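You operate a simulated robot arm through the tools that you are given. There is no shell and no other tool. Be economical: measure what you need, move in short steps, check, and stop when the job is done.

You are at the controls of a simulated two-armed robot. One attempt, no reset.

JOB
Cure the red disc for 20 seconds and set the dial to 0.
Fine: press the button once, for one run; leave the disc in its seat and the cure box drawer open.

It is judged by the outcome, as a careful person would: the job done as asked, and still so three seconds after it is handed in. It fails if anything else is knocked over, pushed out of place, dropped, spilled or broken.

ROBOT AND FRAMES
Two 7-joint arms with two-finger parallel grippers on one trunk that stands fixed in place. Base frame: the origin is at the foot of the trunk, x ahead of it, y to its left, z up. Units: m, degrees, N and s.
The left shoulder is at [0.02, 0.113, 1.297], the right one opposite. With the tool pointing down near the work surface each hand reaches from about 0.1 to 0.5 m from the base axis, measured 20 degrees to its own side. Payload 1.57 kg a hand.
The TCP of each hand is the grasp point between the finger pads, 0.03 m short of the fingertips. In the tool frame z runs along the fingers and y along their closing line. Largest opening 0.08 m; finger width 0.017, thickness 0.012; the body of the gripper, 0.04 by 0.082 m, starts 0.08 m behind the TCP.
Orientation is told as [roll, pitch, yaw] about the base's x, y, z axes, in that order, counted from this pose: with the fingers straight down and closing along the base's y, the tool's x points along the base's -x, its y along +y and its z along -z.

CONTROLS
- The arms move only by the tool step_arm. It takes "left_steps", "right_steps" or both (then of equal length, played together; a hand with none holds still); each is a list of rows, each an object of numbers (a shift or turn left out is 0, a gripper value left out holds the last): "tx", "ty", "tz": the shift along the base's x, y, z in units of 300 mm (1.0 is 300 mm); "ax", "ay", "az": the turn, a rotation vector about the base's x, y, z in units of 45 degrees (1.0 is 45 degrees); "fingers": the closure, from 0 (fully open) to 1 (shut). In form: [{"tx": .., "ty": .., "tz": .., "ax": .., "ay": .., "az": .., "fingers": ..}, ...]. A call has 1 to 10 rows; each row is the pose to reach, as a shift and turn from the pose commanded when the call began. A call with a number of a shift or a turn outside -1 to 1 is refused whole. Each row takes 0.2 s and may step no farther than 0.05 m and 8.6 degrees from the row before; otherwise, or with a gripper value out of range, the whole call is refused. A pose out of reach is approached as far as the arm can. The call stops where the force on the tool passes 90 N (or 10 N more than at its start, if that is more) or the arm is blocked; 0.2 s more then pass. Each finger travels about 0.045 m/s and halts on what it meets, pressing with about 43 N; the grip force reading is that of the motor and also rises with nothing between the fingers. The clock runs only during rows and for 0.2 s after the last one: add rows that repeat a pose to give the fingers time. The reply holds the time, the measured pose of the TCP, the force on the tool along the base axes, the opening and the grip force, in the units named above and with some noise, with the torque about the TCP (base axes, N m) and any sound that the robot's microphone picked up.
- Cameras (640 x 400 px; columns grow to the right, rows downward): "scene" is now at [0.0924, 0.0021, 1.3985]; the picture's right is [0.13, -0.99, 0.00], its down [-0.64, -0.09, -0.76] and it looks along [0.76, 0.10, -0.65] (base axes); focal length 214 px, centre (320, 200). "left" rides on the left gripper at [0.072, 0.007, -0.122] in its tool frame; the picture's right is [-0.09, 1.00, 0.00], its down [-0.84, -0.08, -0.54] and it looks along [-0.54, -0.05, 0.84] (tool axes); focal length 238 px, centre (320, 200). "right" rides on the right gripper at [0.072, -0.007, -0.122] in its tool frame; the picture's right is [0.09, 1.00, 0.00], its down [-0.84, 0.08, -0.54] and it looks along [-0.54, 0.05, 0.84] (tool axes); focal length 238 px, centre (320, 200). There is no depth. A picture from a camera that has moved, and an enlarged one, comes with that camera's place and axes in the base frame and with its lens. The place of the scene camera against the robot may be out by one fixed shift of up to 0.025 m in any direction.
- grab_frame(camera): a new picture of that camera. It takes no simulated time.
- raise_lower(by): slides the trunk up (or, below 0, down) by that many m; the arms and the scene camera ride with it, the base frame stays. It gives what a move gives, with no picture.
- pan_tilt(pan, tilt): turns the head with the scene camera to pan (to the left, within 80 degrees either way) and tilt (down, from -29 to 69), counted from straight ahead of the robot. It gives what a move gives.
- inspect(camera, box): a new picture of the part [left, top, right, bottom] of that camera's present view, enlarged. It takes no simulated time.
- sign_off(): hands the job in; it is judged then, once.

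Go step by step. Nothing tells you positions but the pictures and the camera data: compare them with the known pose of the tool, close in by small moves and look again before you grip or let go. The budget is 120 turns and 74 pictures, counting those below and the enlarged ones. Unless the task says otherwise, let go and move clear before handing in, and close with one line.

The tools are called as a command line: name --argument value ..., lists and objects as JSON in quotes. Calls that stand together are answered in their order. step_arm: Moves the arms, as the interface text tells. Its arguments: {"type":"object","properties":{"left_steps":{"type":"array"},"right_steps":{"type":"array"}},"required":[]} The other tools are called the same way: raise_lower (by) slides the trunk up or down; pan_tilt (pan, tilt) turns the head that bears the scene camera; grab_frame (camera) takes a picture; inspect (camera, box) takes an enlarged picture of a part of a camera's view; sign_off () hands the job in.

At the start:

```text
time: 0.0
left_position: [0.3783, 0.2653, 1.2228]
left_ee_rot: [0.1, 0.0, 0.1]
left_contact_force: [0.5, 0.0, 0.0]
left_wrist_torque: [0.02, -0.04, -0.03]
left_opening: 0.0802
left_finger_force: 0.1
right_position: [0.4559, -0.0525, 1.2834]
right_ee_rot: [0.0, 0.0, 0.0]
right_contact_force: [0.9, 0.2, -0.5]
right_wrist_torque: [0.03, 0.01, 0.01]
right_opening: 0.0799
right_finger_force: 0.0
trunk travel left (down, up): [-0.35, 0.22]
head pan, tilt: [7.6, 40.4]
```

scene: 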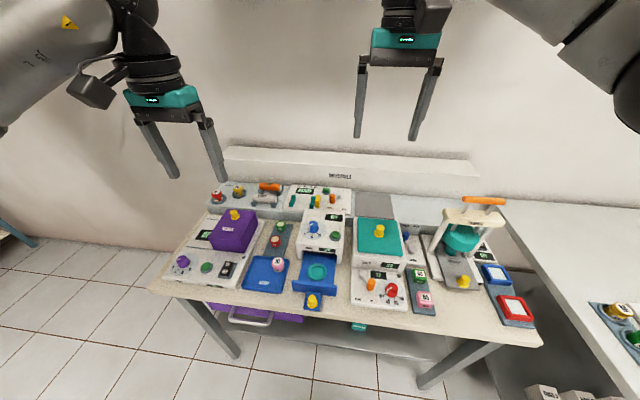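
right: 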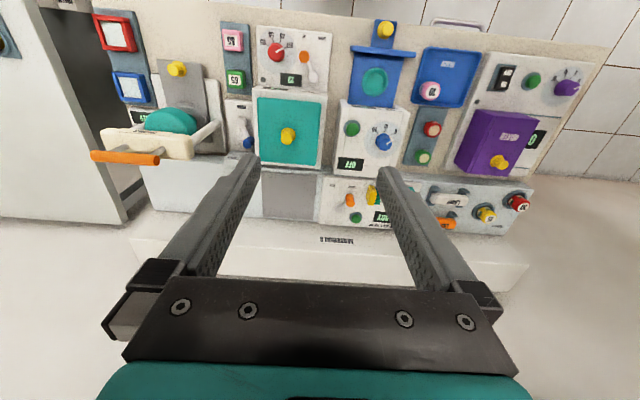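
left: 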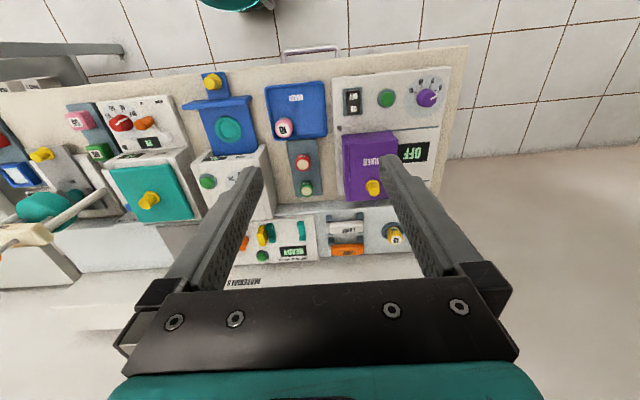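

I see a bench with several devices; the blue-drawer box in the middle looks like the cure box. I'll enlarge the pictures to read the labels.

inspect --camera "scene" --box '[160, 170, 350, 320]'

inspect --camera "scene" --box '[340, 180, 540, 330]'

inspect --camera "right" --box '[310, 10, 600, 240]'

```text
2.67 times, centred on (255, 245) of scene
camera zoom: at [0.0924, 0.0021, 1.3985], right [0.13, -0.99, 0.0], down [-0.64, -0.09, -0.76], along [0.76, 0.1, -0.65], focal length 572 px, centre (493, 80)
```

zoom: 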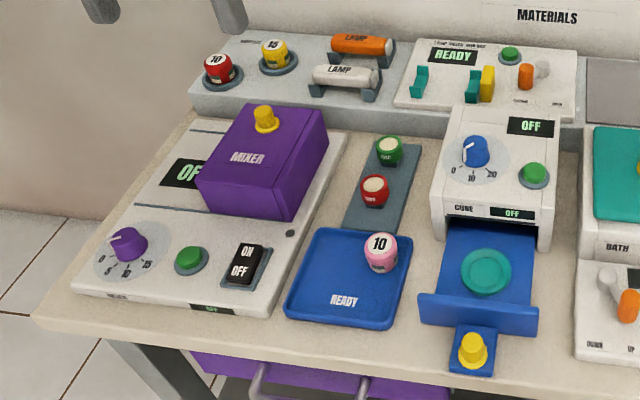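

```text
2.67 times, centred on (440, 255) of scene
camera zoom: at [0.0924, 0.0021, 1.3985], right [0.13, -0.99, 0.0], down [-0.64, -0.09, -0.76], along [0.76, 0.1, -0.65], focal length 572 px, centre (0, 53)
```

zoom: 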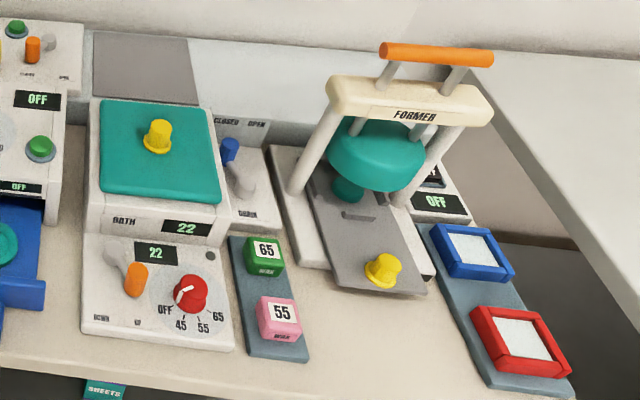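

```text
1.74 times, centred on (455, 125) of right
camera zoom: at [0.3831, -0.0568, 1.4068], right [-0.09, 1.0, 0.0], down [0.84, 0.08, 0.54], along [0.54, 0.05, -0.84], focal length 414 px, centre (85, 330)
```

zoom: 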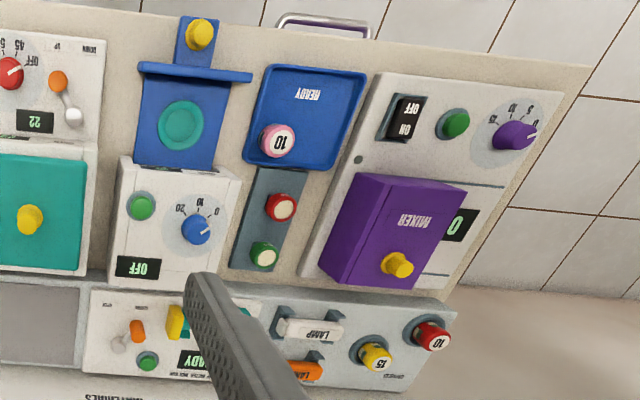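

The cure box is the white unit with the blue drawer (dial 0/10/20, green button), and the red disc sits beside the green one on the slate tray. The disc is at roughly [0.52, 0.22, 0.85]. I'll lower the trunk for reach and look closer.

raise_lower --by -0.18

grab_frame --camera "left"

grab_frame --camera "scene"

```text
time: 2.0
left_position: [0.3798, 0.2664, 1.043]
left_ee_rot: [0.0, 0.0, 0.1]
left_contact_force: [-0.5, -0.9, 0.4]
left_wrist_torque: [-0.04, -0.02, -0.02]
left_opening: 0.0799
left_finger_force: 0.1
right_position: [0.4546, -0.0519, 1.1039]
right_ee_rot: [-0.1, 0.0, 0.1]
right_contact_force: [0.1, 0.6, -0.7]
right_wrist_torque: [-0.02, -0.01, 0.0]
right_opening: 0.08
right_finger_force: 0.1
trunk travel left (down, up): [-0.17, 0.4]
head pan, tilt: [7.6, 40.4]
```

```text
67 pictures are left
camera left: at [0.3071, 0.2725, 1.1651], right [0.09, 1.0, 0.0], down [0.84, -0.08, 0.54], along [0.54, -0.05, -0.84], focal length 238 px, centre (320, 200)
```

left: 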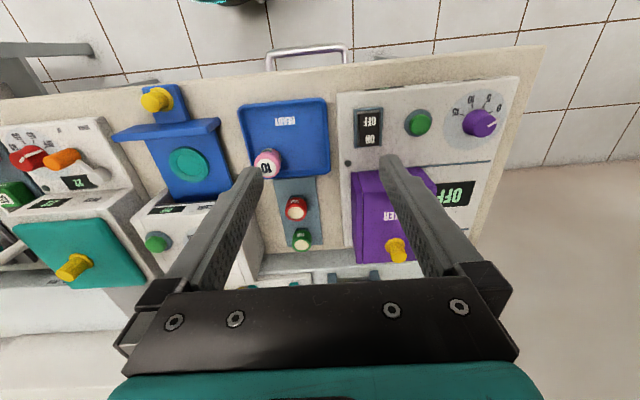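

```text
66 pictures are left
camera scene: at [0.0923, 0.0021, 1.2186], right [0.13, -0.99, 0.0], down [-0.64, -0.09, -0.76], along [0.76, 0.1, -0.65], focal length 214 px, centre (320, 200)
```

scene: 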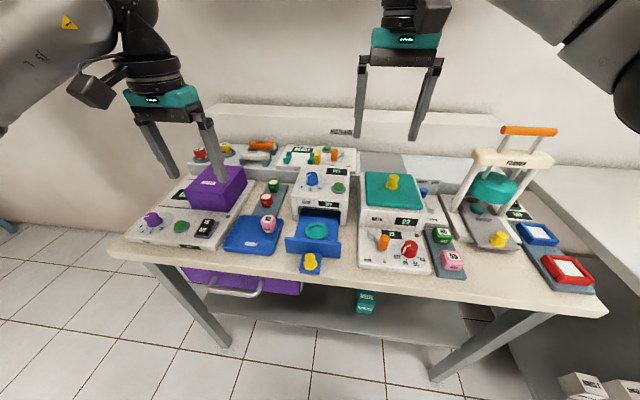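

The red disc triangulates to about [0.517, 0.216, 0.855], with the green disc 7 cm behind it. I'll bring the left hand over it and look.

step_arm --left_steps '[{"tx": 0.1, "ty": -0.08, "tz": 0}, {"tx": 0.2, "ty": -0.16, "tz": 0}, {"tx": 0.3, "ty": -0.17, "tz": -0.07}, {"tx": 0.4, "ty": -0.17, "tz": -0.13}, {"tx": 0.45, "ty": -0.17, "tz": -0.13}]'

grab_frame --camera "left"

grab_frame --camera "scene"

```text
time: 3.2
left_position: [0.5137, 0.216, 1.0032]
left_ee_rot: [0.0, 0.0, 0.0]
left_contact_force: [-0.5, 0.4, -0.3]
left_wrist_torque: [-0.02, -0.01, 0.01]
left_opening: 0.08
left_finger_force: 0.1
right_position: [0.4556, -0.0521, 1.1031]
right_ee_rot: [0.0, 0.0, 0.1]
right_contact_force: [0.1, 0.2, 0.7]
right_wrist_torque: [0.0, -0.03, -0.01]
right_opening: 0.08
right_finger_force: 0.1
trunk travel left (down, up): [-0.17, 0.4]
head pan, tilt: [7.6, 40.4]
```

```text
65 pictures are left
camera left: at [0.4415, 0.2218, 1.1251], right [0.09, 1.0, 0.0], down [0.84, -0.08, 0.54], along [0.54, -0.05, -0.84], focal length 238 px, centre (320, 200)
```

left: 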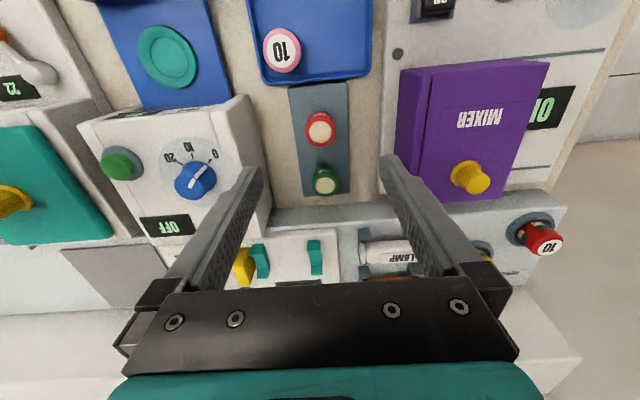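

```text
64 pictures are left
camera scene: at [0.0925, 0.002, 1.2185], right [0.13, -0.99, 0.0], down [-0.64, -0.09, -0.76], along [0.76, 0.1, -0.65], focal length 214 px, centre (320, 200)
```

scene: 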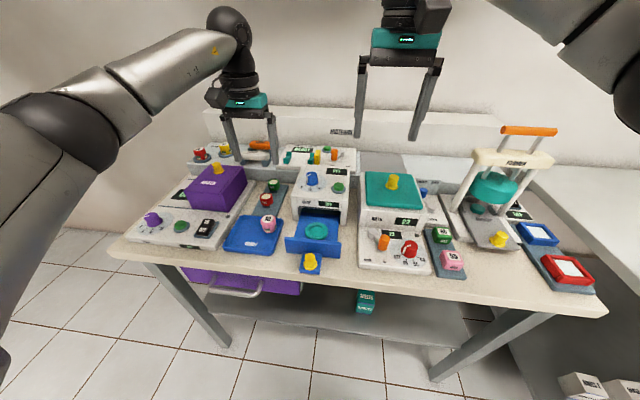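

The hand reaches there without trouble. I'll zoom in on the discs and the cure box.

inspect --camera "left" --box '[230, 80, 430, 210]'

inspect --camera "left" --box '[70, 0, 270, 250]'

inspect --camera "scene" --box '[220, 150, 370, 280]'

```text
3.08 times, centred on (330, 145) of left
camera zoom: at [0.4415, 0.2218, 1.1251], right [0.09, 1.0, 0.0], down [0.84, -0.08, 0.54], along [0.54, -0.05, -0.84], focal length 733 px, centre (289, 369)
```

zoom: 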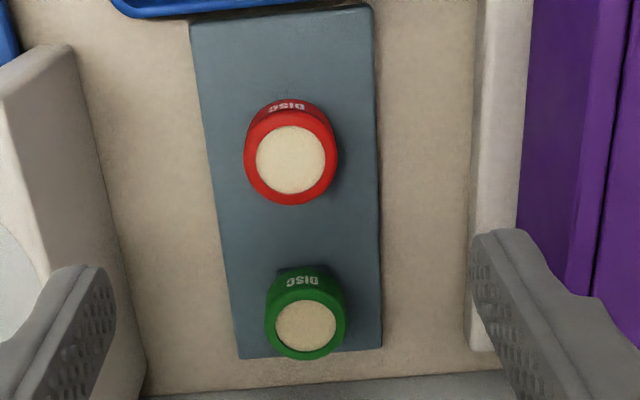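

```text
1.60 times, centred on (170, 125) of left
camera zoom: at [0.4415, 0.2218, 1.1251], right [0.09, 1.0, 0.0], down [0.84, -0.08, 0.54], along [0.54, -0.05, -0.84], focal length 381 px, centre (560, 320)
```

zoom: 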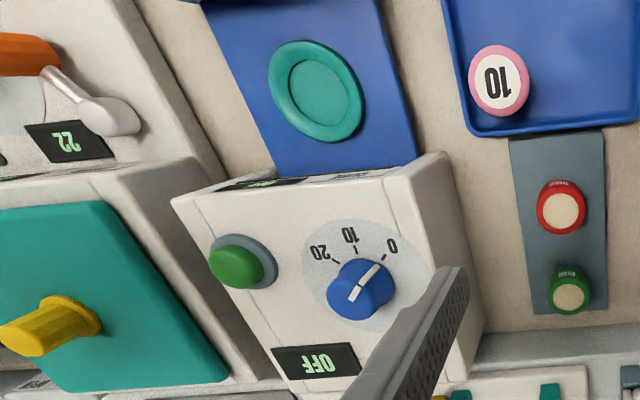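

```text
3.08 times, centred on (295, 215) of scene
camera zoom: at [0.0925, 0.002, 1.2185], right [0.13, -0.99, 0.0], down [-0.64, -0.09, -0.76], along [0.76, 0.1, -0.65], focal length 660 px, centre (397, 154)
```

zoom: 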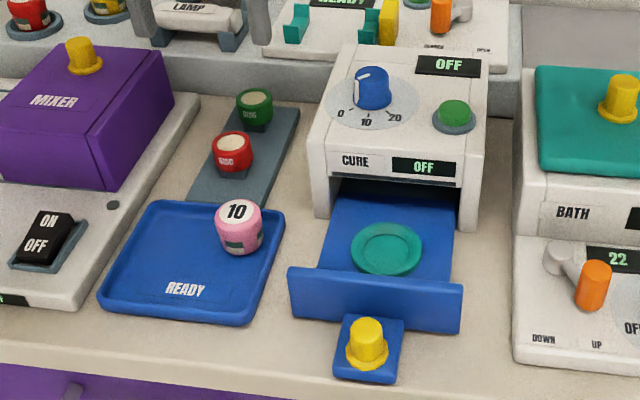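

The red disc is about 36 mm wide, centred near [0.523, 0.215] with its top at about 0.85. I'll half-close the fingers and come down just above it to check alignment.

step_arm --left_steps '[{"tx": 0.03, "tz": -0.1, "fingers": 0.31}, {"tx": 0.03, "tz": -0.2, "fingers": 0.31}, {"tx": 0.03, "tz": -0.3, "fingers": 0.31}, {"tx": 0.03, "tz": -0.3, "fingers": 0.31}]'

grab_frame --camera "left"

inspect --camera "scene" --box '[200, 100, 350, 250]'

```text
time: 4.2
left_position: [0.5224, 0.2162, 0.9116]
left_ee_rot: [0.0, 0.0, 0.1]
left_contact_force: [-0.7, -0.4, 0.5]
left_wrist_torque: [-0.02, 0.03, 0.01]
left_opening: 0.0553
left_finger_force: 0.1
right_position: [0.4544, -0.0502, 1.1047]
right_ee_rot: [0.0, 0.0, 0.1]
right_contact_force: [0.6, 0.1, -0.1]
right_wrist_torque: [0.01, 0.0, 0.01]
right_opening: 0.0797
right_finger_force: 0.1
trunk travel left (down, up): [-0.17, 0.4]
head pan, tilt: [7.6, 40.4]
```

```text
60 pictures are left
camera left: at [0.4501, 0.2225, 1.0345], right [0.09, 1.0, 0.0], down [0.84, -0.08, 0.54], along [0.54, -0.05, -0.84], focal length 238 px, centre (320, 200)
```

left: 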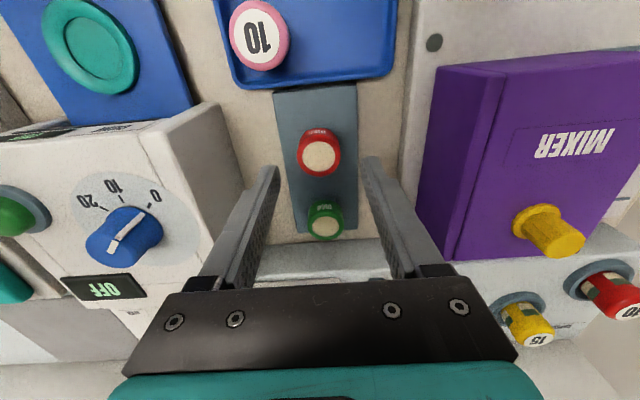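

```text
2.67 times, centred on (275, 175) of scene
camera zoom: at [0.0925, 0.0021, 1.2185], right [0.13, -0.99, 0.0], down [-0.64, -0.09, -0.76], along [0.76, 0.1, -0.65], focal length 572 px, centre (440, 267)
```

zoom: 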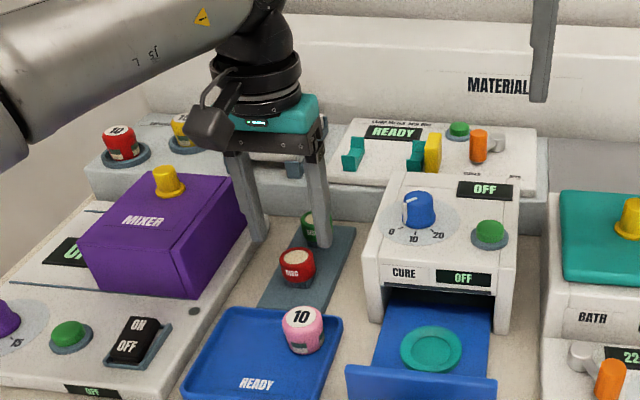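

The fingers straddle the red disc, whose top I now put at z≈0.863. I'll descend to z≈0.873 and close.

step_arm --left_steps '[{"tz": -0.07, "fingers": 0.31}, {"tz": -0.13, "fingers": 0.31}, {"tz": -0.13, "fingers": 0.31}]'

inspect --camera "scene" --box '[230, 150, 310, 230]'

inspect --camera "left" --box '[220, 80, 420, 280]'

```text
time: 5.0
left_position: [0.5246, 0.2156, 0.8735]
left_ee_rot: [0.0, 0.0, 0.0]
left_contact_force: [0.7, 0.5, 0.0]
left_wrist_torque: [0.03, 0.01, -0.02]
left_opening: 0.055
left_finger_force: 0.1
right_position: [0.4552, -0.052, 1.1037]
right_ee_rot: [-0.1, -0.1, 0.1]
right_contact_force: [-0.6, 0.2, -0.5]
right_wrist_torque: [0.0, -0.01, -0.02]
right_opening: 0.0802
right_finger_force: 0.0
trunk travel left (down, up): [-0.17, 0.4]
head pan, tilt: [7.6, 40.4]
```

```text
5.00 times, centred on (270, 190) of scene
camera zoom: at [0.0924, 0.0021, 1.2185], right [0.13, -0.99, 0.0], down [-0.64, -0.09, -0.76], along [0.76, 0.1, -0.65], focal length 1072 px, centre (570, 250)
```

zoom: 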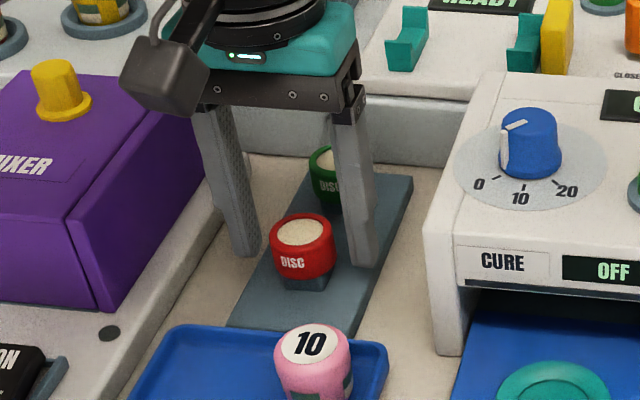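

```text
2.00 times, centred on (320, 180) of left
camera zoom: at [0.4519, 0.2221, 0.9958], right [0.09, 1.0, 0.0], down [0.84, -0.08, 0.54], along [0.54, -0.05, -0.84], focal length 477 px, centre (320, 240)
```

zoom: 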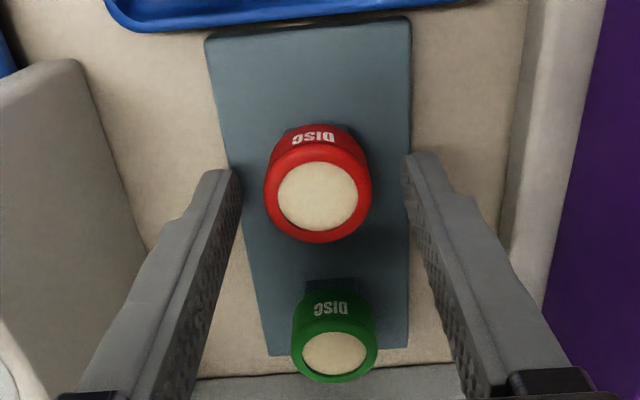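

The fingers are centred on the disc at a good height. Closing now.

step_arm --left_steps '[{"fingers": 0.6}, {"fingers": 0.7}, {"fingers": 0.7}, {"fingers": 0.7}]'

```text
time: 6.0
left_position: [0.5242, 0.2147, 0.8736]
left_ee_rot: [0.1, 0.0, 0.0]
left_contact_force: [0.2, -0.8, 0.2]
left_wrist_torque: [0.03, 0.03, 0.0]
left_opening: 0.0317
left_finger_force: 36.2
right_position: [0.455, -0.0516, 1.104]
right_ee_rot: [0.0, 0.1, 0.0]
right_contact_force: [0.3, -0.2, 0.2]
right_wrist_torque: [0.01, 0.01, -0.02]
right_opening: 0.0803
right_finger_force: 0.1
trunk travel left (down, up): [-0.17, 0.4]
head pan, tilt: [7.6, 40.4]
```

The disc is held (opening 32 mm). I'll lift it and carry it over the seat near [0.436, 0.062].

step_arm --left_steps '[{"tz": 0.1}, {"tz": 0.25}, {"tz": 0.37}, {"tx": -0.12, "tz": 0.37}, {"tx": -0.24, "ty": -0.05, "tz": 0.37}, {"tx": -0.29, "ty": -0.18, "tz": 0.37}, {"tx": -0.29, "ty": -0.33, "tz": 0.37}, {"tx": -0.29, "ty": -0.45, "tz": 0.37}, {"tx": -0.29, "ty": -0.5, "tz": 0.37}]'

grab_frame --camera "left"

grab_frame --camera "scene"

```text
time: 8.0
left_position: [0.4348, 0.0645, 0.9867]
left_ee_rot: [0.1, 0.0, 0.2]
left_contact_force: [0.0, 0.2, 0.1]
left_wrist_torque: [-0.01, 0.02, 0.0]
left_opening: 0.0304
left_finger_force: 40.5
right_position: [0.4537, -0.0508, 1.1035]
right_ee_rot: [0.1, 0.0, 0.0]
right_contact_force: [0.1, 0.2, -0.1]
right_wrist_torque: [0.02, 0.02, 0.02]
right_opening: 0.0798
right_finger_force: 0.1
trunk travel left (down, up): [-0.17, 0.4]
head pan, tilt: [7.6, 40.4]
```

```text
56 pictures are left
camera left: at [0.3634, 0.0716, 1.1082], right [0.09, 1.0, 0.0], down [0.84, -0.08, 0.54], along [0.54, -0.05, -0.84], focal length 238 px, centre (320, 200)
```

left: 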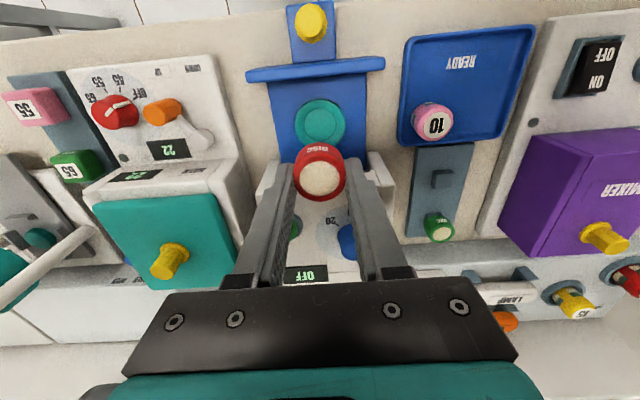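

```text
55 pictures are left
camera scene: at [0.0925, 0.002, 1.2185], right [0.13, -0.99, 0.0], down [-0.64, -0.09, -0.76], along [0.76, 0.1, -0.65], focal length 214 px, centre (320, 200)
```

scene: 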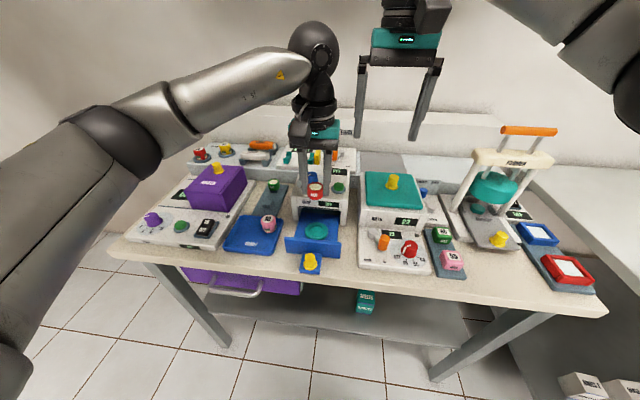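

The hand is over the drawer with the seat directly beneath, estimated at [0.437, 0.066]. I'll descend partway and recheck.

step_arm --left_steps '[{"tx": 0.005, "ty": 0.003, "tz": -0.1}, {"tx": 0.005, "ty": 0.003, "tz": -0.2}, {"tx": 0.005, "ty": 0.003, "tz": -0.25}]'

grab_frame --camera "left"

inspect --camera "scene" --box '[270, 170, 370, 270]'

```text
time: 8.8
left_position: [0.4374, 0.067, 0.9118]
left_ee_rot: [0.0, 0.0, 0.0]
left_contact_force: [-0.5, -0.8, -0.1]
left_wrist_torque: [0.02, 0.01, 0.02]
left_opening: 0.0309
left_finger_force: 40.1
right_position: [0.4557, -0.0513, 1.1036]
right_ee_rot: [0.0, -0.1, 0.0]
right_contact_force: [-0.7, -0.4, -0.5]
right_wrist_torque: [0.03, 0.0, 0.01]
right_opening: 0.0799
right_finger_force: 0.1
trunk travel left (down, up): [-0.17, 0.4]
head pan, tilt: [7.6, 40.4]
```

```text
54 pictures are left
camera left: at [0.3657, 0.0732, 1.0331], right [0.09, 1.0, 0.0], down [0.84, -0.08, 0.54], along [0.54, -0.05, -0.84], focal length 238 px, centre (320, 200)
```

left: 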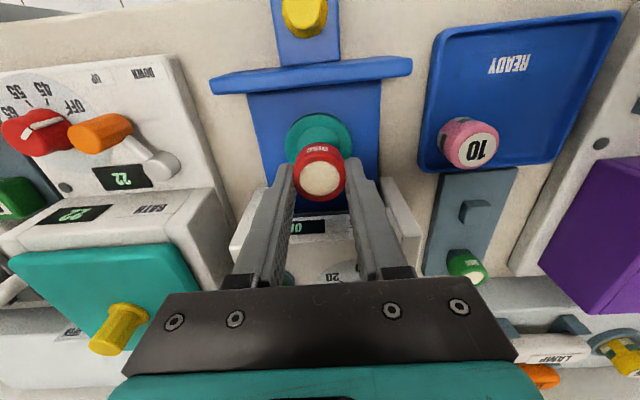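

```text
4.00 times, centred on (320, 220) of scene
camera zoom: at [0.0924, 0.0021, 1.2185], right [0.13, -0.99, 0.0], down [-0.64, -0.09, -0.76], along [0.76, 0.1, -0.65], focal length 858 px, centre (320, 120)
```

zoom: 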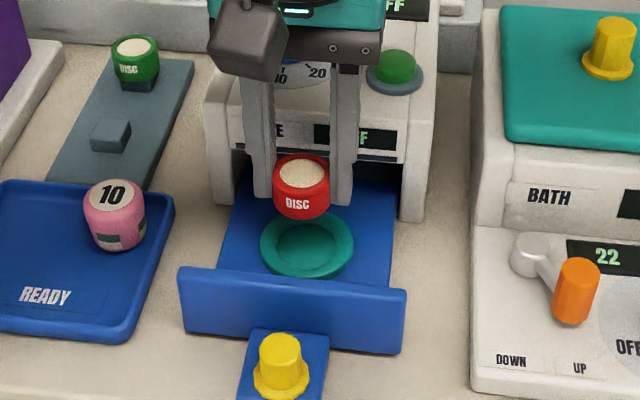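

The disc lines up with the seat to within a few millimetres. I'll go lower and check once more.

step_arm --left_steps '[{"tz": -0.06}, {"tz": -0.085}]'

inspect --camera "left" --box '[220, 60, 420, 220]'

inspect --camera "scene" --box '[280, 190, 360, 250]'

```text
time: 9.4
left_position: [0.4371, 0.0661, 0.8852]
left_ee_rot: [0.0, 0.0, 0.1]
left_contact_force: [-0.2, -0.2, -0.5]
left_wrist_torque: [-0.03, 0.01, 0.01]
left_opening: 0.0311
left_finger_force: 40.1
right_position: [0.4557, -0.0505, 1.104]
right_ee_rot: [-0.1, 0.0, 0.0]
right_contact_force: [-0.1, -1.3, 0.6]
right_wrist_torque: [-0.01, 0.04, 0.0]
right_opening: 0.0798
right_finger_force: 0.0
trunk travel left (down, up): [-0.17, 0.4]
head pan, tilt: [7.6, 40.4]
```

```text
2.50 times, centred on (320, 140) of left
camera zoom: at [0.3658, 0.0725, 1.0078], right [0.09, 1.0, 0.0], down [0.84, -0.08, 0.54], along [0.54, -0.05, -0.84], focal length 596 px, centre (320, 350)
```

zoom: 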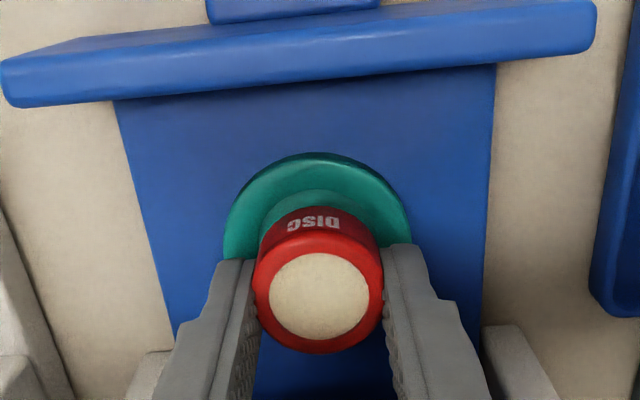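

```text
6.67 times, centred on (320, 220) of scene
camera zoom: at [0.0925, 0.0022, 1.2185], right [0.13, -0.99, 0.0], down [-0.64, -0.09, -0.76], along [0.76, 0.1, -0.65], focal length 1430 px, centre (320, 67)
```

zoom: 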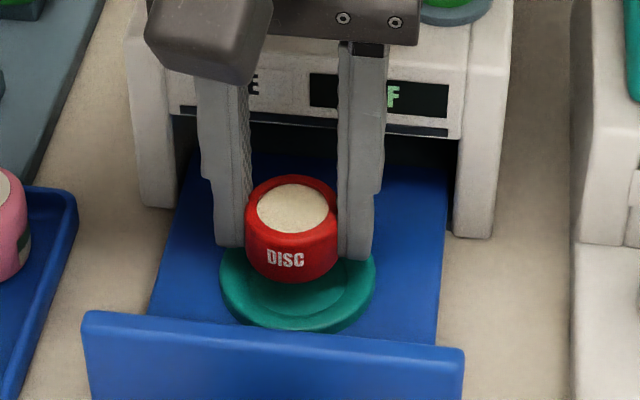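

Well aligned. I'll lower gently until it touches.

step_arm --left_steps '[{"ty": -0.004, "tz": -0.012}, {"ty": -0.004, "tz": -0.022}, {"ty": -0.004, "tz": -0.03}]'

inspect --camera "scene" --box '[280, 190, 360, 250]'

```text
time: 10.2
left_position: [0.4374, 0.0644, 0.8762]
left_ee_rot: [0.0, 0.0, 0.1]
left_contact_force: [-0.1, 0.4, 0.8]
left_wrist_torque: [0.02, 0.04, -0.01]
left_opening: 0.031
left_finger_force: 40.1
right_position: [0.456, -0.0517, 1.1031]
right_ee_rot: [0.0, 0.0, 0.1]
right_contact_force: [0.5, 0.1, 0.2]
right_wrist_torque: [-0.03, 0.02, 0.0]
right_opening: 0.0798
right_finger_force: 0.0
trunk travel left (down, up): [-0.17, 0.4]
head pan, tilt: [7.6, 40.4]
```

```text
6.67 times, centred on (320, 220) of scene
camera zoom: at [0.0924, 0.0022, 1.2185], right [0.13, -0.99, 0.0], down [-0.64, -0.09, -0.76], along [0.76, 0.1, -0.65], focal length 1430 px, centre (320, 67)
```

zoom: 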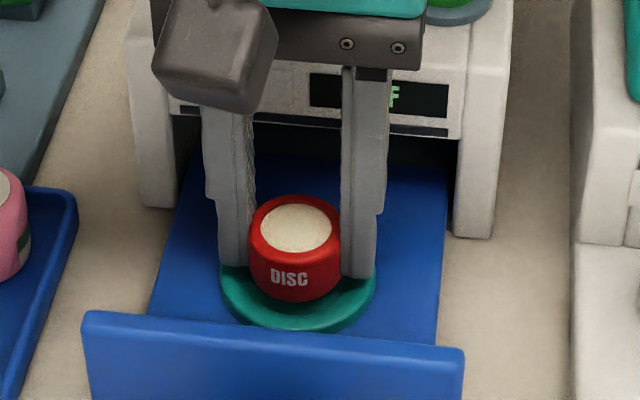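

step_arm --left_steps '[{"tz": -0.008}, {"tz": -0.014}]'

inspect --camera "scene" --box '[280, 190, 360, 250]'

```text
time: 10.8
left_position: [0.4361, 0.0642, 0.8728]
left_ee_rot: [0.0, 0.0, 0.0]
left_contact_force: [0.3, -0.3, 0.5]
left_wrist_torque: [0.0, -0.02, 0.0]
left_opening: 0.0311
left_finger_force: 40.4
right_position: [0.4554, -0.0515, 1.1037]
right_ee_rot: [0.0, 0.1, 0.0]
right_contact_force: [-0.2, -0.3, -0.2]
right_wrist_torque: [-0.02, -0.01, -0.01]
right_opening: 0.0799
right_finger_force: 0.0
trunk travel left (down, up): [-0.17, 0.4]
head pan, tilt: [7.6, 40.4]
```

```text
6.67 times, centred on (320, 220) of scene
camera zoom: at [0.0925, 0.0021, 1.2185], right [0.13, -0.99, 0.0], down [-0.64, -0.09, -0.76], along [0.76, 0.1, -0.65], focal length 1430 px, centre (320, 67)
```

zoom: 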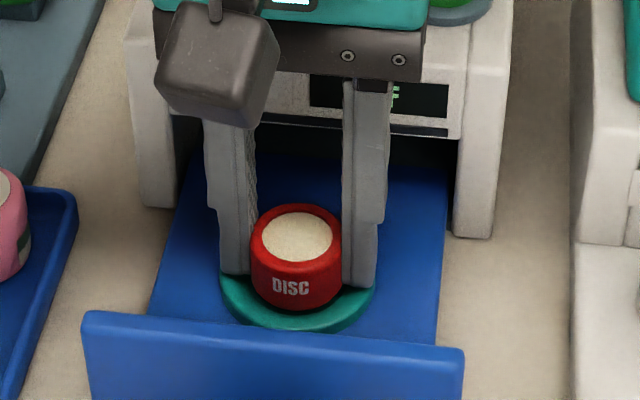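

No contact yet, so I'll continue in 1–2 mm steps.

step_arm --left_steps '[{"tz": -0.006}, {"tz": -0.012}]'

step_arm --left_steps '[{"tz": -0.005}, {"tz": -0.01}]'

inspect --camera "scene" --box '[280, 190, 360, 250]'

```text
time: 11.4
left_position: [0.4376, 0.0648, 0.871]
left_ee_rot: [0.0, -0.4, 0.1]
left_contact_force: [0.0, 2.9, 22.3]
left_wrist_torque: [0.48, 0.11, -0.04]
left_opening: 0.031
left_finger_force: 40.2
right_position: [0.4541, -0.052, 1.1046]
right_ee_rot: [-0.1, -0.1, 0.0]
right_contact_force: [0.2, 0.6, -0.5]
right_wrist_torque: [0.01, 0.0, -0.03]
right_opening: 0.0796
right_finger_force: 0.0
trunk travel left (down, up): [-0.17, 0.4]
head pan, tilt: [7.6, 40.4]
```

```text
time: 12.0
left_position: [0.4386, 0.0645, 0.8715]
left_ee_rot: [-0.1, -0.8, 0.1]
left_contact_force: [-0.6, 5.4, 43.0]
left_wrist_torque: [0.83, 0.22, -0.05]
left_opening: 0.0311
left_finger_force: 39.9
right_position: [0.4526, -0.0508, 1.1047]
right_ee_rot: [0.0, -0.2, 0.0]
right_contact_force: [0.8, 1.1, 0.4]
right_wrist_torque: [0.02, 0.04, 0.03]
right_opening: 0.0797
right_finger_force: 0.0
trunk travel left (down, up): [-0.17, 0.4]
head pan, tilt: [7.6, 40.4]
```

```text
6.67 times, centred on (320, 220) of scene
camera zoom: at [0.0898, 0.0023, 1.219], right [0.13, -0.99, 0.0], down [-0.64, -0.09, -0.76], along [0.76, 0.1, -0.65], focal length 1430 px, centre (320, 67)
```

zoom: 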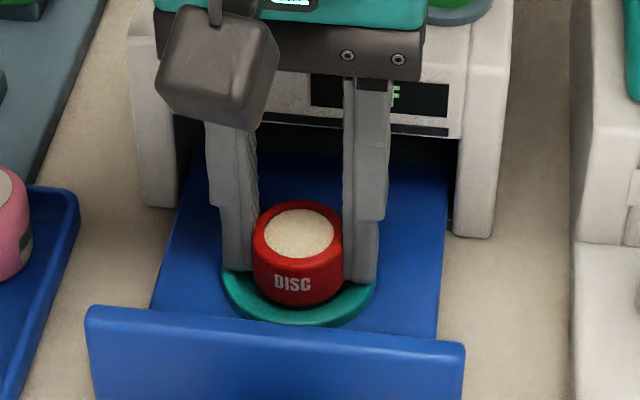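

Something took the load (43 N). I'll back off the command to unload and look from the hand camera.

step_arm --left_steps '[{"tz": 0.01}, {"tz": 0.02}]'

inspect --camera "left" --box '[250, 90, 390, 200]'

```text
time: 12.6
left_position: [0.4362, 0.0637, 0.8713]
left_ee_rot: [-0.1, 0.0, 0.1]
left_contact_force: [0.7, 2.3, 18.0]
left_wrist_torque: [0.29, 0.0, 0.05]
left_opening: 0.0313
left_finger_force: 40.2
right_position: [0.4545, -0.051, 1.1048]
right_ee_rot: [-0.1, -0.2, 0.0]
right_contact_force: [0.3, -0.1, 0.3]
right_wrist_torque: [0.02, 0.01, 0.0]
right_opening: 0.0799
right_finger_force: 0.1
trunk travel left (down, up): [-0.17, 0.4]
head pan, tilt: [7.6, 40.4]
```

```text
3.64 times, centred on (320, 145) of left
camera zoom: at [0.3645, 0.071, 0.9939], right [0.09, 1.0, 0.0], down [0.84, -0.08, 0.54], along [0.54, -0.05, -0.84], focal length 867 px, centre (320, 400)
```

zoom: 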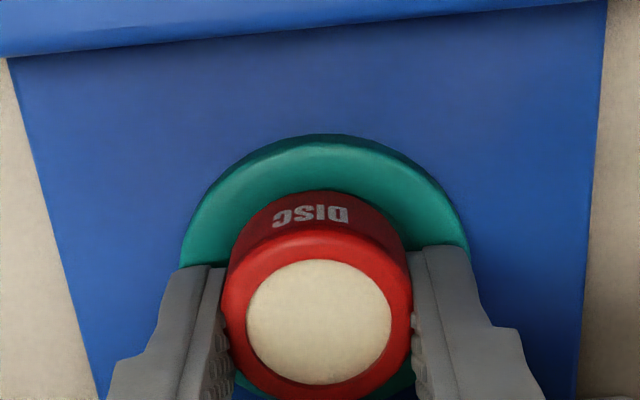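

inspect --camera "scene" --box '[302, 210, 332, 234]'

```text
16.00 times, centred on (317, 222) of scene
camera zoom: at [0.0913, 0.0021, 1.2184], right [0.13, -0.99, 0.0], down [-0.64, -0.09, -0.76], along [0.76, 0.1, -0.65], focal length 3432 px, centre (368, -152)
```

zoom: 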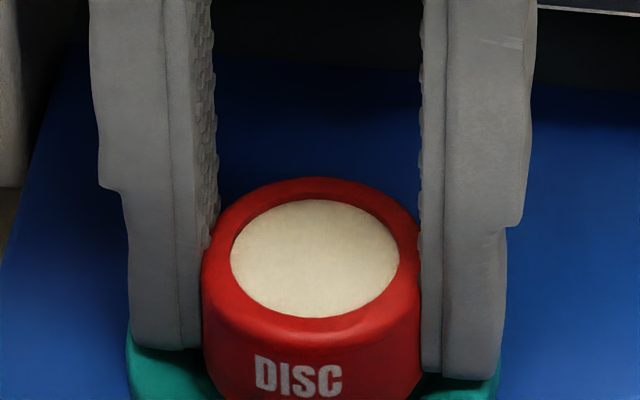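

inspect --camera "scene" --box '[302, 220, 332, 242]'

```text
16.00 times, centred on (317, 231) of scene
camera zoom: at [0.0913, 0.0021, 1.2184], right [0.13, -0.99, 0.0], down [-0.64, -0.09, -0.76], along [0.76, 0.1, -0.65], focal length 3432 px, centre (368, -296)
```

zoom: 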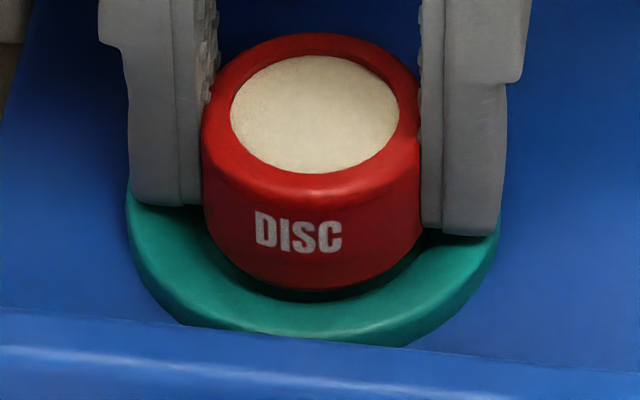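

The disc is inside the well of the seat, and the +y fingertip is just resting on the rim. I'll rise a millimetre to unload and release.

step_arm --left_steps '[{"tz": 0.006}, {"tz": 0.006, "fingers": 0.6}, {"tz": 0.006, "fingers": 0.45}, {"tz": 0.006, "fingers": 0.35}, {"tz": 0.006, "fingers": 0.3}, {"tz": 0.006, "fingers": 0.3}]'

inspect --camera "scene" --box '[302, 220, 332, 242]'

```text
time: 14.0
left_position: [0.4364, 0.0632, 0.8727]
left_ee_rot: [0.0, 0.0, -0.1]
left_contact_force: [-0.3, -0.1, 0.9]
left_wrist_torque: [-0.02, -0.01, 0.0]
left_opening: 0.056
left_finger_force: 0.1
right_position: [0.4556, -0.0513, 1.1032]
right_ee_rot: [0.0, 0.1, 0.0]
right_contact_force: [-0.4, 0.7, 0.0]
right_wrist_torque: [0.03, 0.01, 0.04]
right_opening: 0.08
right_finger_force: 0.0
trunk travel left (down, up): [-0.17, 0.4]
head pan, tilt: [7.6, 40.4]
```

```text
16.00 times, centred on (317, 231) of scene
camera zoom: at [0.0924, 0.0021, 1.2185], right [0.13, -0.99, 0.0], down [-0.64, -0.09, -0.76], along [0.76, 0.1, -0.65], focal length 3432 px, centre (368, -296)
```

zoom: 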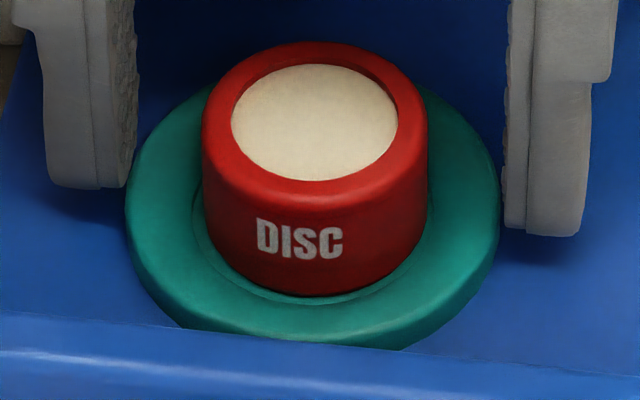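

The disc is seated cleanly. I'll lift off and move above the yellow drawer handle to look.

step_arm --left_steps '[{"tz": 0.1}, {"tz": 0.25}, {"tx": -0.12, "tz": 0.3}, {"tx": -0.24, "ty": 0.005, "tz": 0.3}, {"tx": -0.31, "ty": 0.01, "tz": 0.3, "fingers": 0.3}]'

grab_frame --camera "left"

inspect --camera "scene" --box '[270, 140, 370, 280]'

```text
time: 15.2
left_position: [0.342, 0.0686, 0.9634]
left_ee_rot: [0.0, 0.0, 0.0]
left_contact_force: [0.9, 0.6, -0.5]
left_wrist_torque: [0.02, 0.0, -0.01]
left_opening: 0.0559
left_finger_force: 0.1
right_position: [0.4546, -0.0518, 1.1044]
right_ee_rot: [0.0, -0.1, 0.0]
right_contact_force: [0.3, -0.2, 0.0]
right_wrist_torque: [-0.01, -0.02, -0.01]
right_opening: 0.0801
right_finger_force: 0.1
trunk travel left (down, up): [-0.17, 0.4]
head pan, tilt: [7.6, 40.4]
```

```text
43 pictures are left
camera left: at [0.2708, 0.0748, 1.0859], right [0.09, 1.0, 0.0], down [0.84, -0.08, 0.54], along [0.54, -0.05, -0.84], focal length 238 px, centre (320, 200)
```

left: 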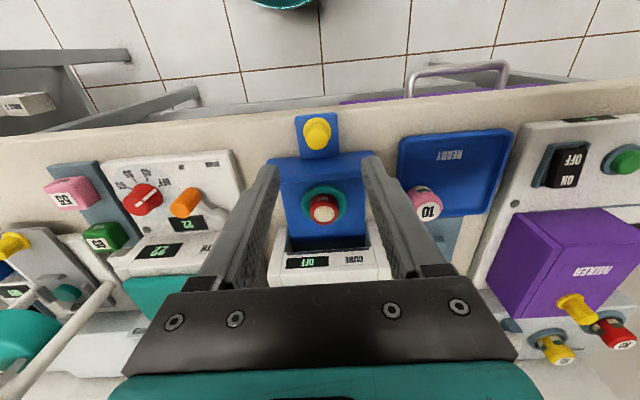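

```text
2.86 times, centred on (320, 210) of scene
camera zoom: at [0.0924, 0.0022, 1.2185], right [0.13, -0.99, 0.0], down [-0.64, -0.09, -0.76], along [0.76, 0.1, -0.65], focal length 613 px, centre (320, 171)
```

zoom: 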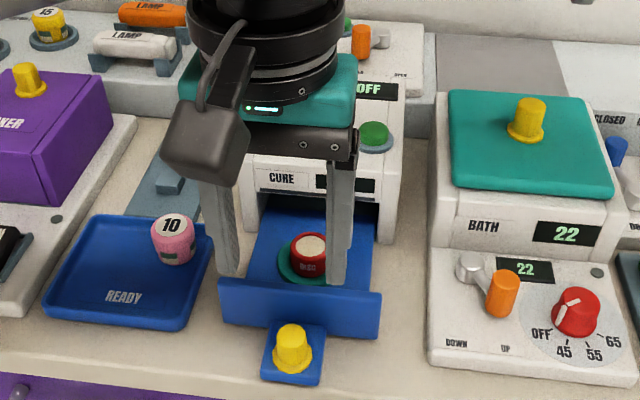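

The handle is at about [0.340, 0.066] with its top near z 0.855. I'll come down near it and check.

step_arm --left_steps '[{"tx": -0.005, "ty": -0.007, "tz": -0.12}, {"tx": -0.005, "ty": -0.007, "tz": -0.22}]'

inspect --camera "left" --box '[220, 60, 420, 220]'

inspect --camera "scene" --box '[280, 200, 360, 280]'

```text
time: 15.8
left_position: [0.3423, 0.0645, 0.8965]
left_ee_rot: [0.0, 0.1, -0.1]
left_contact_force: [-0.9, -0.2, 0.1]
left_wrist_torque: [0.03, 0.04, -0.02]
left_opening: 0.0561
left_finger_force: 0.2
right_position: [0.4548, -0.051, 1.1035]
right_ee_rot: [0.0, -0.1, 0.0]
right_contact_force: [0.0, -0.7, 0.5]
right_wrist_torque: [-0.01, -0.01, -0.01]
right_opening: 0.08
right_finger_force: 0.1
trunk travel left (down, up): [-0.17, 0.4]
head pan, tilt: [7.6, 40.4]
```

```text
2.50 times, centred on (320, 140) of left
camera zoom: at [0.2703, 0.0714, 1.0196], right [0.09, 1.0, 0.0], down [0.84, -0.08, 0.54], along [0.54, -0.05, -0.84], focal length 596 px, centre (320, 350)
```

zoom: 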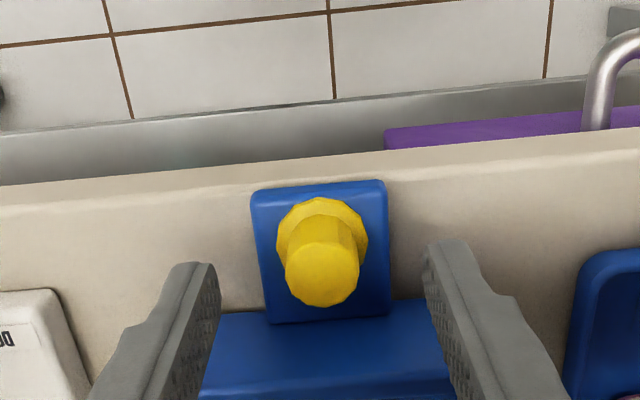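

```text
5.00 times, centred on (320, 240) of scene
camera zoom: at [0.0925, 0.0022, 1.2185], right [0.13, -0.99, 0.0], down [-0.64, -0.09, -0.76], along [0.76, 0.1, -0.65], focal length 1072 px, centre (320, 0)
```

zoom: 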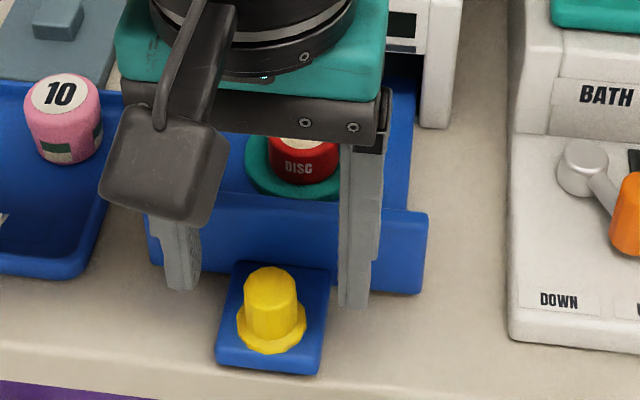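

The knob is centred between the fingers. I'll descend and grip it.

step_arm --left_steps '[{"tz": -0.05}, {"tz": -0.083}, {"tz": -0.083, "fingers": 0.6}, {"tz": -0.083, "fingers": 0.85}, {"tz": -0.083, "fingers": 0.85}, {"tz": -0.083, "fingers": 0.85}]'

inspect --camera "scene" --box '[280, 200, 360, 280]'

```text
time: 17.2
left_position: [0.3431, 0.0662, 0.8735]
left_ee_rot: [0.0, 0.0, 0.1]
left_contact_force: [0.2, -0.6, -3.5]
left_wrist_torque: [-0.27, -0.17, -0.01]
left_opening: 0.0215
left_finger_force: 29.9
right_position: [0.4559, -0.0526, 1.1037]
right_ee_rot: [0.0, 0.0, 0.0]
right_contact_force: [0.0, -1.5, 0.1]
right_wrist_torque: [0.0, 0.01, 0.01]
right_opening: 0.0801
right_finger_force: 0.0
trunk travel left (down, up): [-0.17, 0.4]
head pan, tilt: [7.6, 40.4]
```

```text
5.00 times, centred on (320, 240) of scene
camera zoom: at [0.0925, 0.002, 1.2185], right [0.13, -0.99, 0.0], down [-0.64, -0.09, -0.76], along [0.76, 0.1, -0.65], focal length 1072 px, centre (320, 0)
```

zoom: 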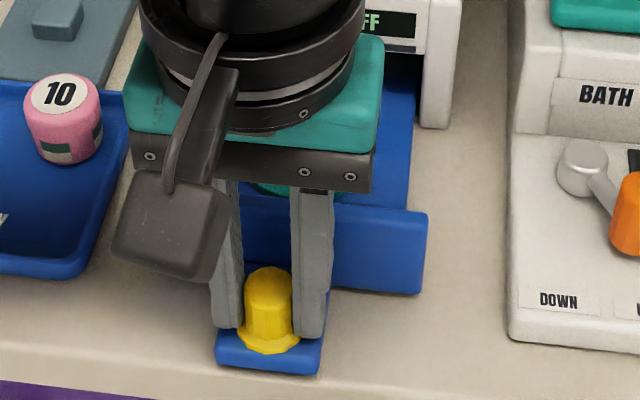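

Gripped. I'll push the drawer in along +x gradually.

step_arm --left_steps '[{"tx": 0.04}, {"tx": 0.08}, {"tx": 0.12}, {"tx": 0.16}, {"tx": 0.2}, {"tx": 0.22}]'

inspect --camera "scene" --box '[260, 140, 370, 280]'

```text
time: 18.6
left_position: [0.4091, 0.064, 0.8741]
left_ee_rot: [-0.1, 0.1, 0.0]
left_contact_force: [-0.5, -10.7, -5.0]
left_wrist_torque: [0.08, 0.31, -0.06]
left_opening: 0.0213
left_finger_force: 34.3
right_position: [0.4565, -0.053, 1.1037]
right_ee_rot: [0.0, 0.0, 0.0]
right_contact_force: [0.3, -0.2, -0.6]
right_wrist_torque: [0.0, 0.02, -0.04]
right_opening: 0.0801
right_finger_force: 0.0
trunk travel left (down, up): [-0.17, 0.4]
head pan, tilt: [7.6, 40.4]
```

```text
2.86 times, centred on (315, 210) of scene
camera zoom: at [0.0927, 0.0012, 1.2185], right [0.13, -0.99, 0.0], down [-0.64, -0.08, -0.76], along [0.76, 0.1, -0.65], focal length 613 px, centre (334, 171)
```

zoom: 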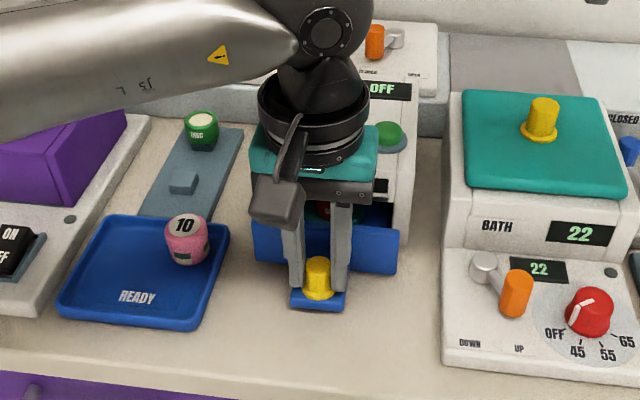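

It slides, with a small sideways load, so the drawer axis leans slightly to −y. I'll follow that and continue.

step_arm --left_steps '[{"tx": 0.03, "ty": -0.012}, {"tx": 0.06, "ty": -0.015}, {"tx": 0.09, "ty": -0.018}]'

inspect --camera "scene" --box '[260, 140, 370, 280]'

```text
time: 19.4
left_position: [0.4361, 0.0661, 0.8727]
left_ee_rot: [0.3, 0.1, 0.3]
left_contact_force: [-6.2, 17.2, 4.8]
left_wrist_torque: [0.04, -0.13, 0.21]
left_opening: 0.0213
left_finger_force: 34.8
right_position: [0.454, -0.0502, 1.1042]
right_ee_rot: [-0.1, -0.1, 0.0]
right_contact_force: [-0.2, 0.3, 0.1]
right_wrist_torque: [0.0, 0.04, 0.02]
right_opening: 0.08
right_finger_force: 0.0
trunk travel left (down, up): [-0.17, 0.4]
head pan, tilt: [7.6, 40.4]
```

```text
2.86 times, centred on (315, 210) of scene
camera zoom: at [0.0915, 0.0038, 1.2186], right [0.13, -0.99, 0.0], down [-0.64, -0.09, -0.76], along [0.76, 0.1, -0.65], focal length 613 px, centre (334, 171)
```

zoom: 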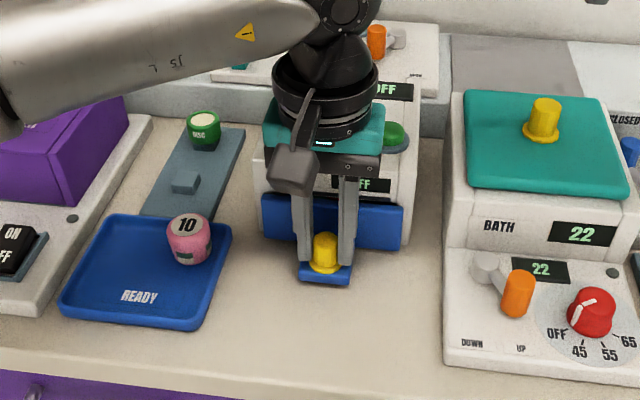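

The sideways load reversed, so the axis is essentially straight +x. I'll correct y back and finish closing.

step_arm --left_steps '[{"ty": 0.016}, {"tx": 0.015, "ty": 0.018}, {"tx": 0.03, "ty": 0.018}]'

inspect --camera "scene" --box '[260, 160, 360, 260]'

```text
time: 20.2
left_position: [0.4481, 0.065, 0.8727]
left_ee_rot: [-0.1, -0.3, 0.1]
left_contact_force: [-3.4, 0.6, -2.1]
left_wrist_torque: [0.33, 0.22, -0.08]
left_opening: 0.0215
left_finger_force: 5.1
right_position: [0.4569, -0.0523, 1.1033]
right_ee_rot: [0.0, -0.1, 0.1]
right_contact_force: [0.8, 0.1, -0.7]
right_wrist_torque: [0.0, 0.0, -0.01]
right_opening: 0.0803
right_finger_force: 0.1
trunk travel left (down, up): [-0.17, 0.4]
head pan, tilt: [7.6, 40.4]
```

```text
4.00 times, centred on (310, 210) of scene
camera zoom: at [0.093, 0.0019, 1.2183], right [0.13, -0.99, 0.0], down [-0.64, -0.08, -0.76], along [0.75, 0.1, -0.65], focal length 858 px, centre (360, 160)
```

zoom: 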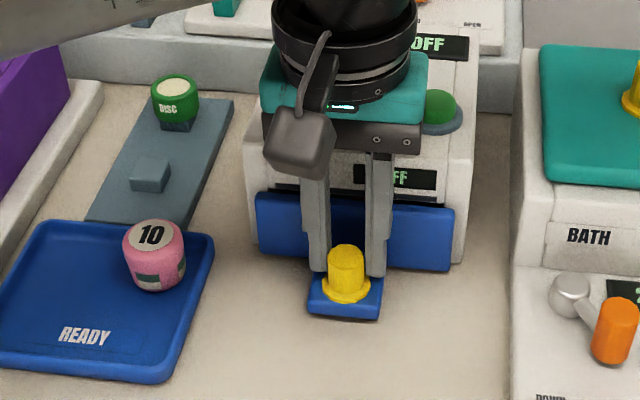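

Almost flush. I'll tighten the grip and push until it stops.

step_arm --left_steps '[{"fingers": 1.0}, {"tx": 0.015, "fingers": 1.0}, {"tx": 0.03}, {"tx": 0.045}]'

inspect --camera "scene" --box '[260, 160, 360, 260]'

```text
time: 21.2
left_position: [0.4597, 0.0655, 0.8726]
left_ee_rot: [0.1, -0.1, 0.1]
left_contact_force: [0.7, -0.1, -0.2]
left_wrist_torque: [0.04, 0.0, 0.0]
left_opening: 0.0
left_finger_force: 21.2
right_position: [0.4548, -0.0513, 1.1038]
right_ee_rot: [0.1, 0.0, -0.1]
right_contact_force: [0.1, -0.5, 1.5]
right_wrist_torque: [0.0, -0.03, -0.02]
right_opening: 0.0801
right_finger_force: 0.2
trunk travel left (down, up): [-0.17, 0.4]
head pan, tilt: [7.6, 40.4]
```

```text
4.00 times, centred on (310, 210) of scene
camera zoom: at [0.0921, 0.0021, 1.2185], right [0.13, -0.99, 0.0], down [-0.64, -0.09, -0.76], along [0.76, 0.1, -0.65], focal length 858 px, centre (360, 160)
```

zoom: 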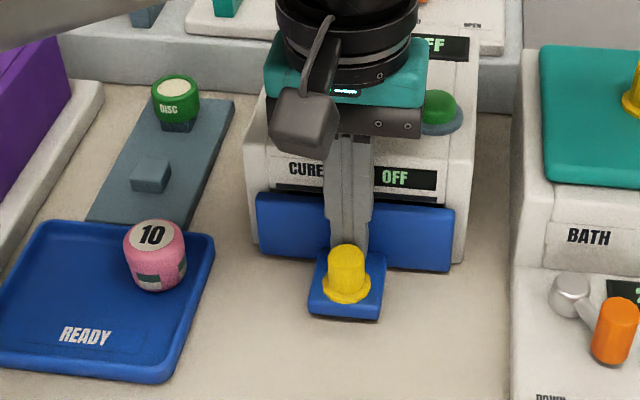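

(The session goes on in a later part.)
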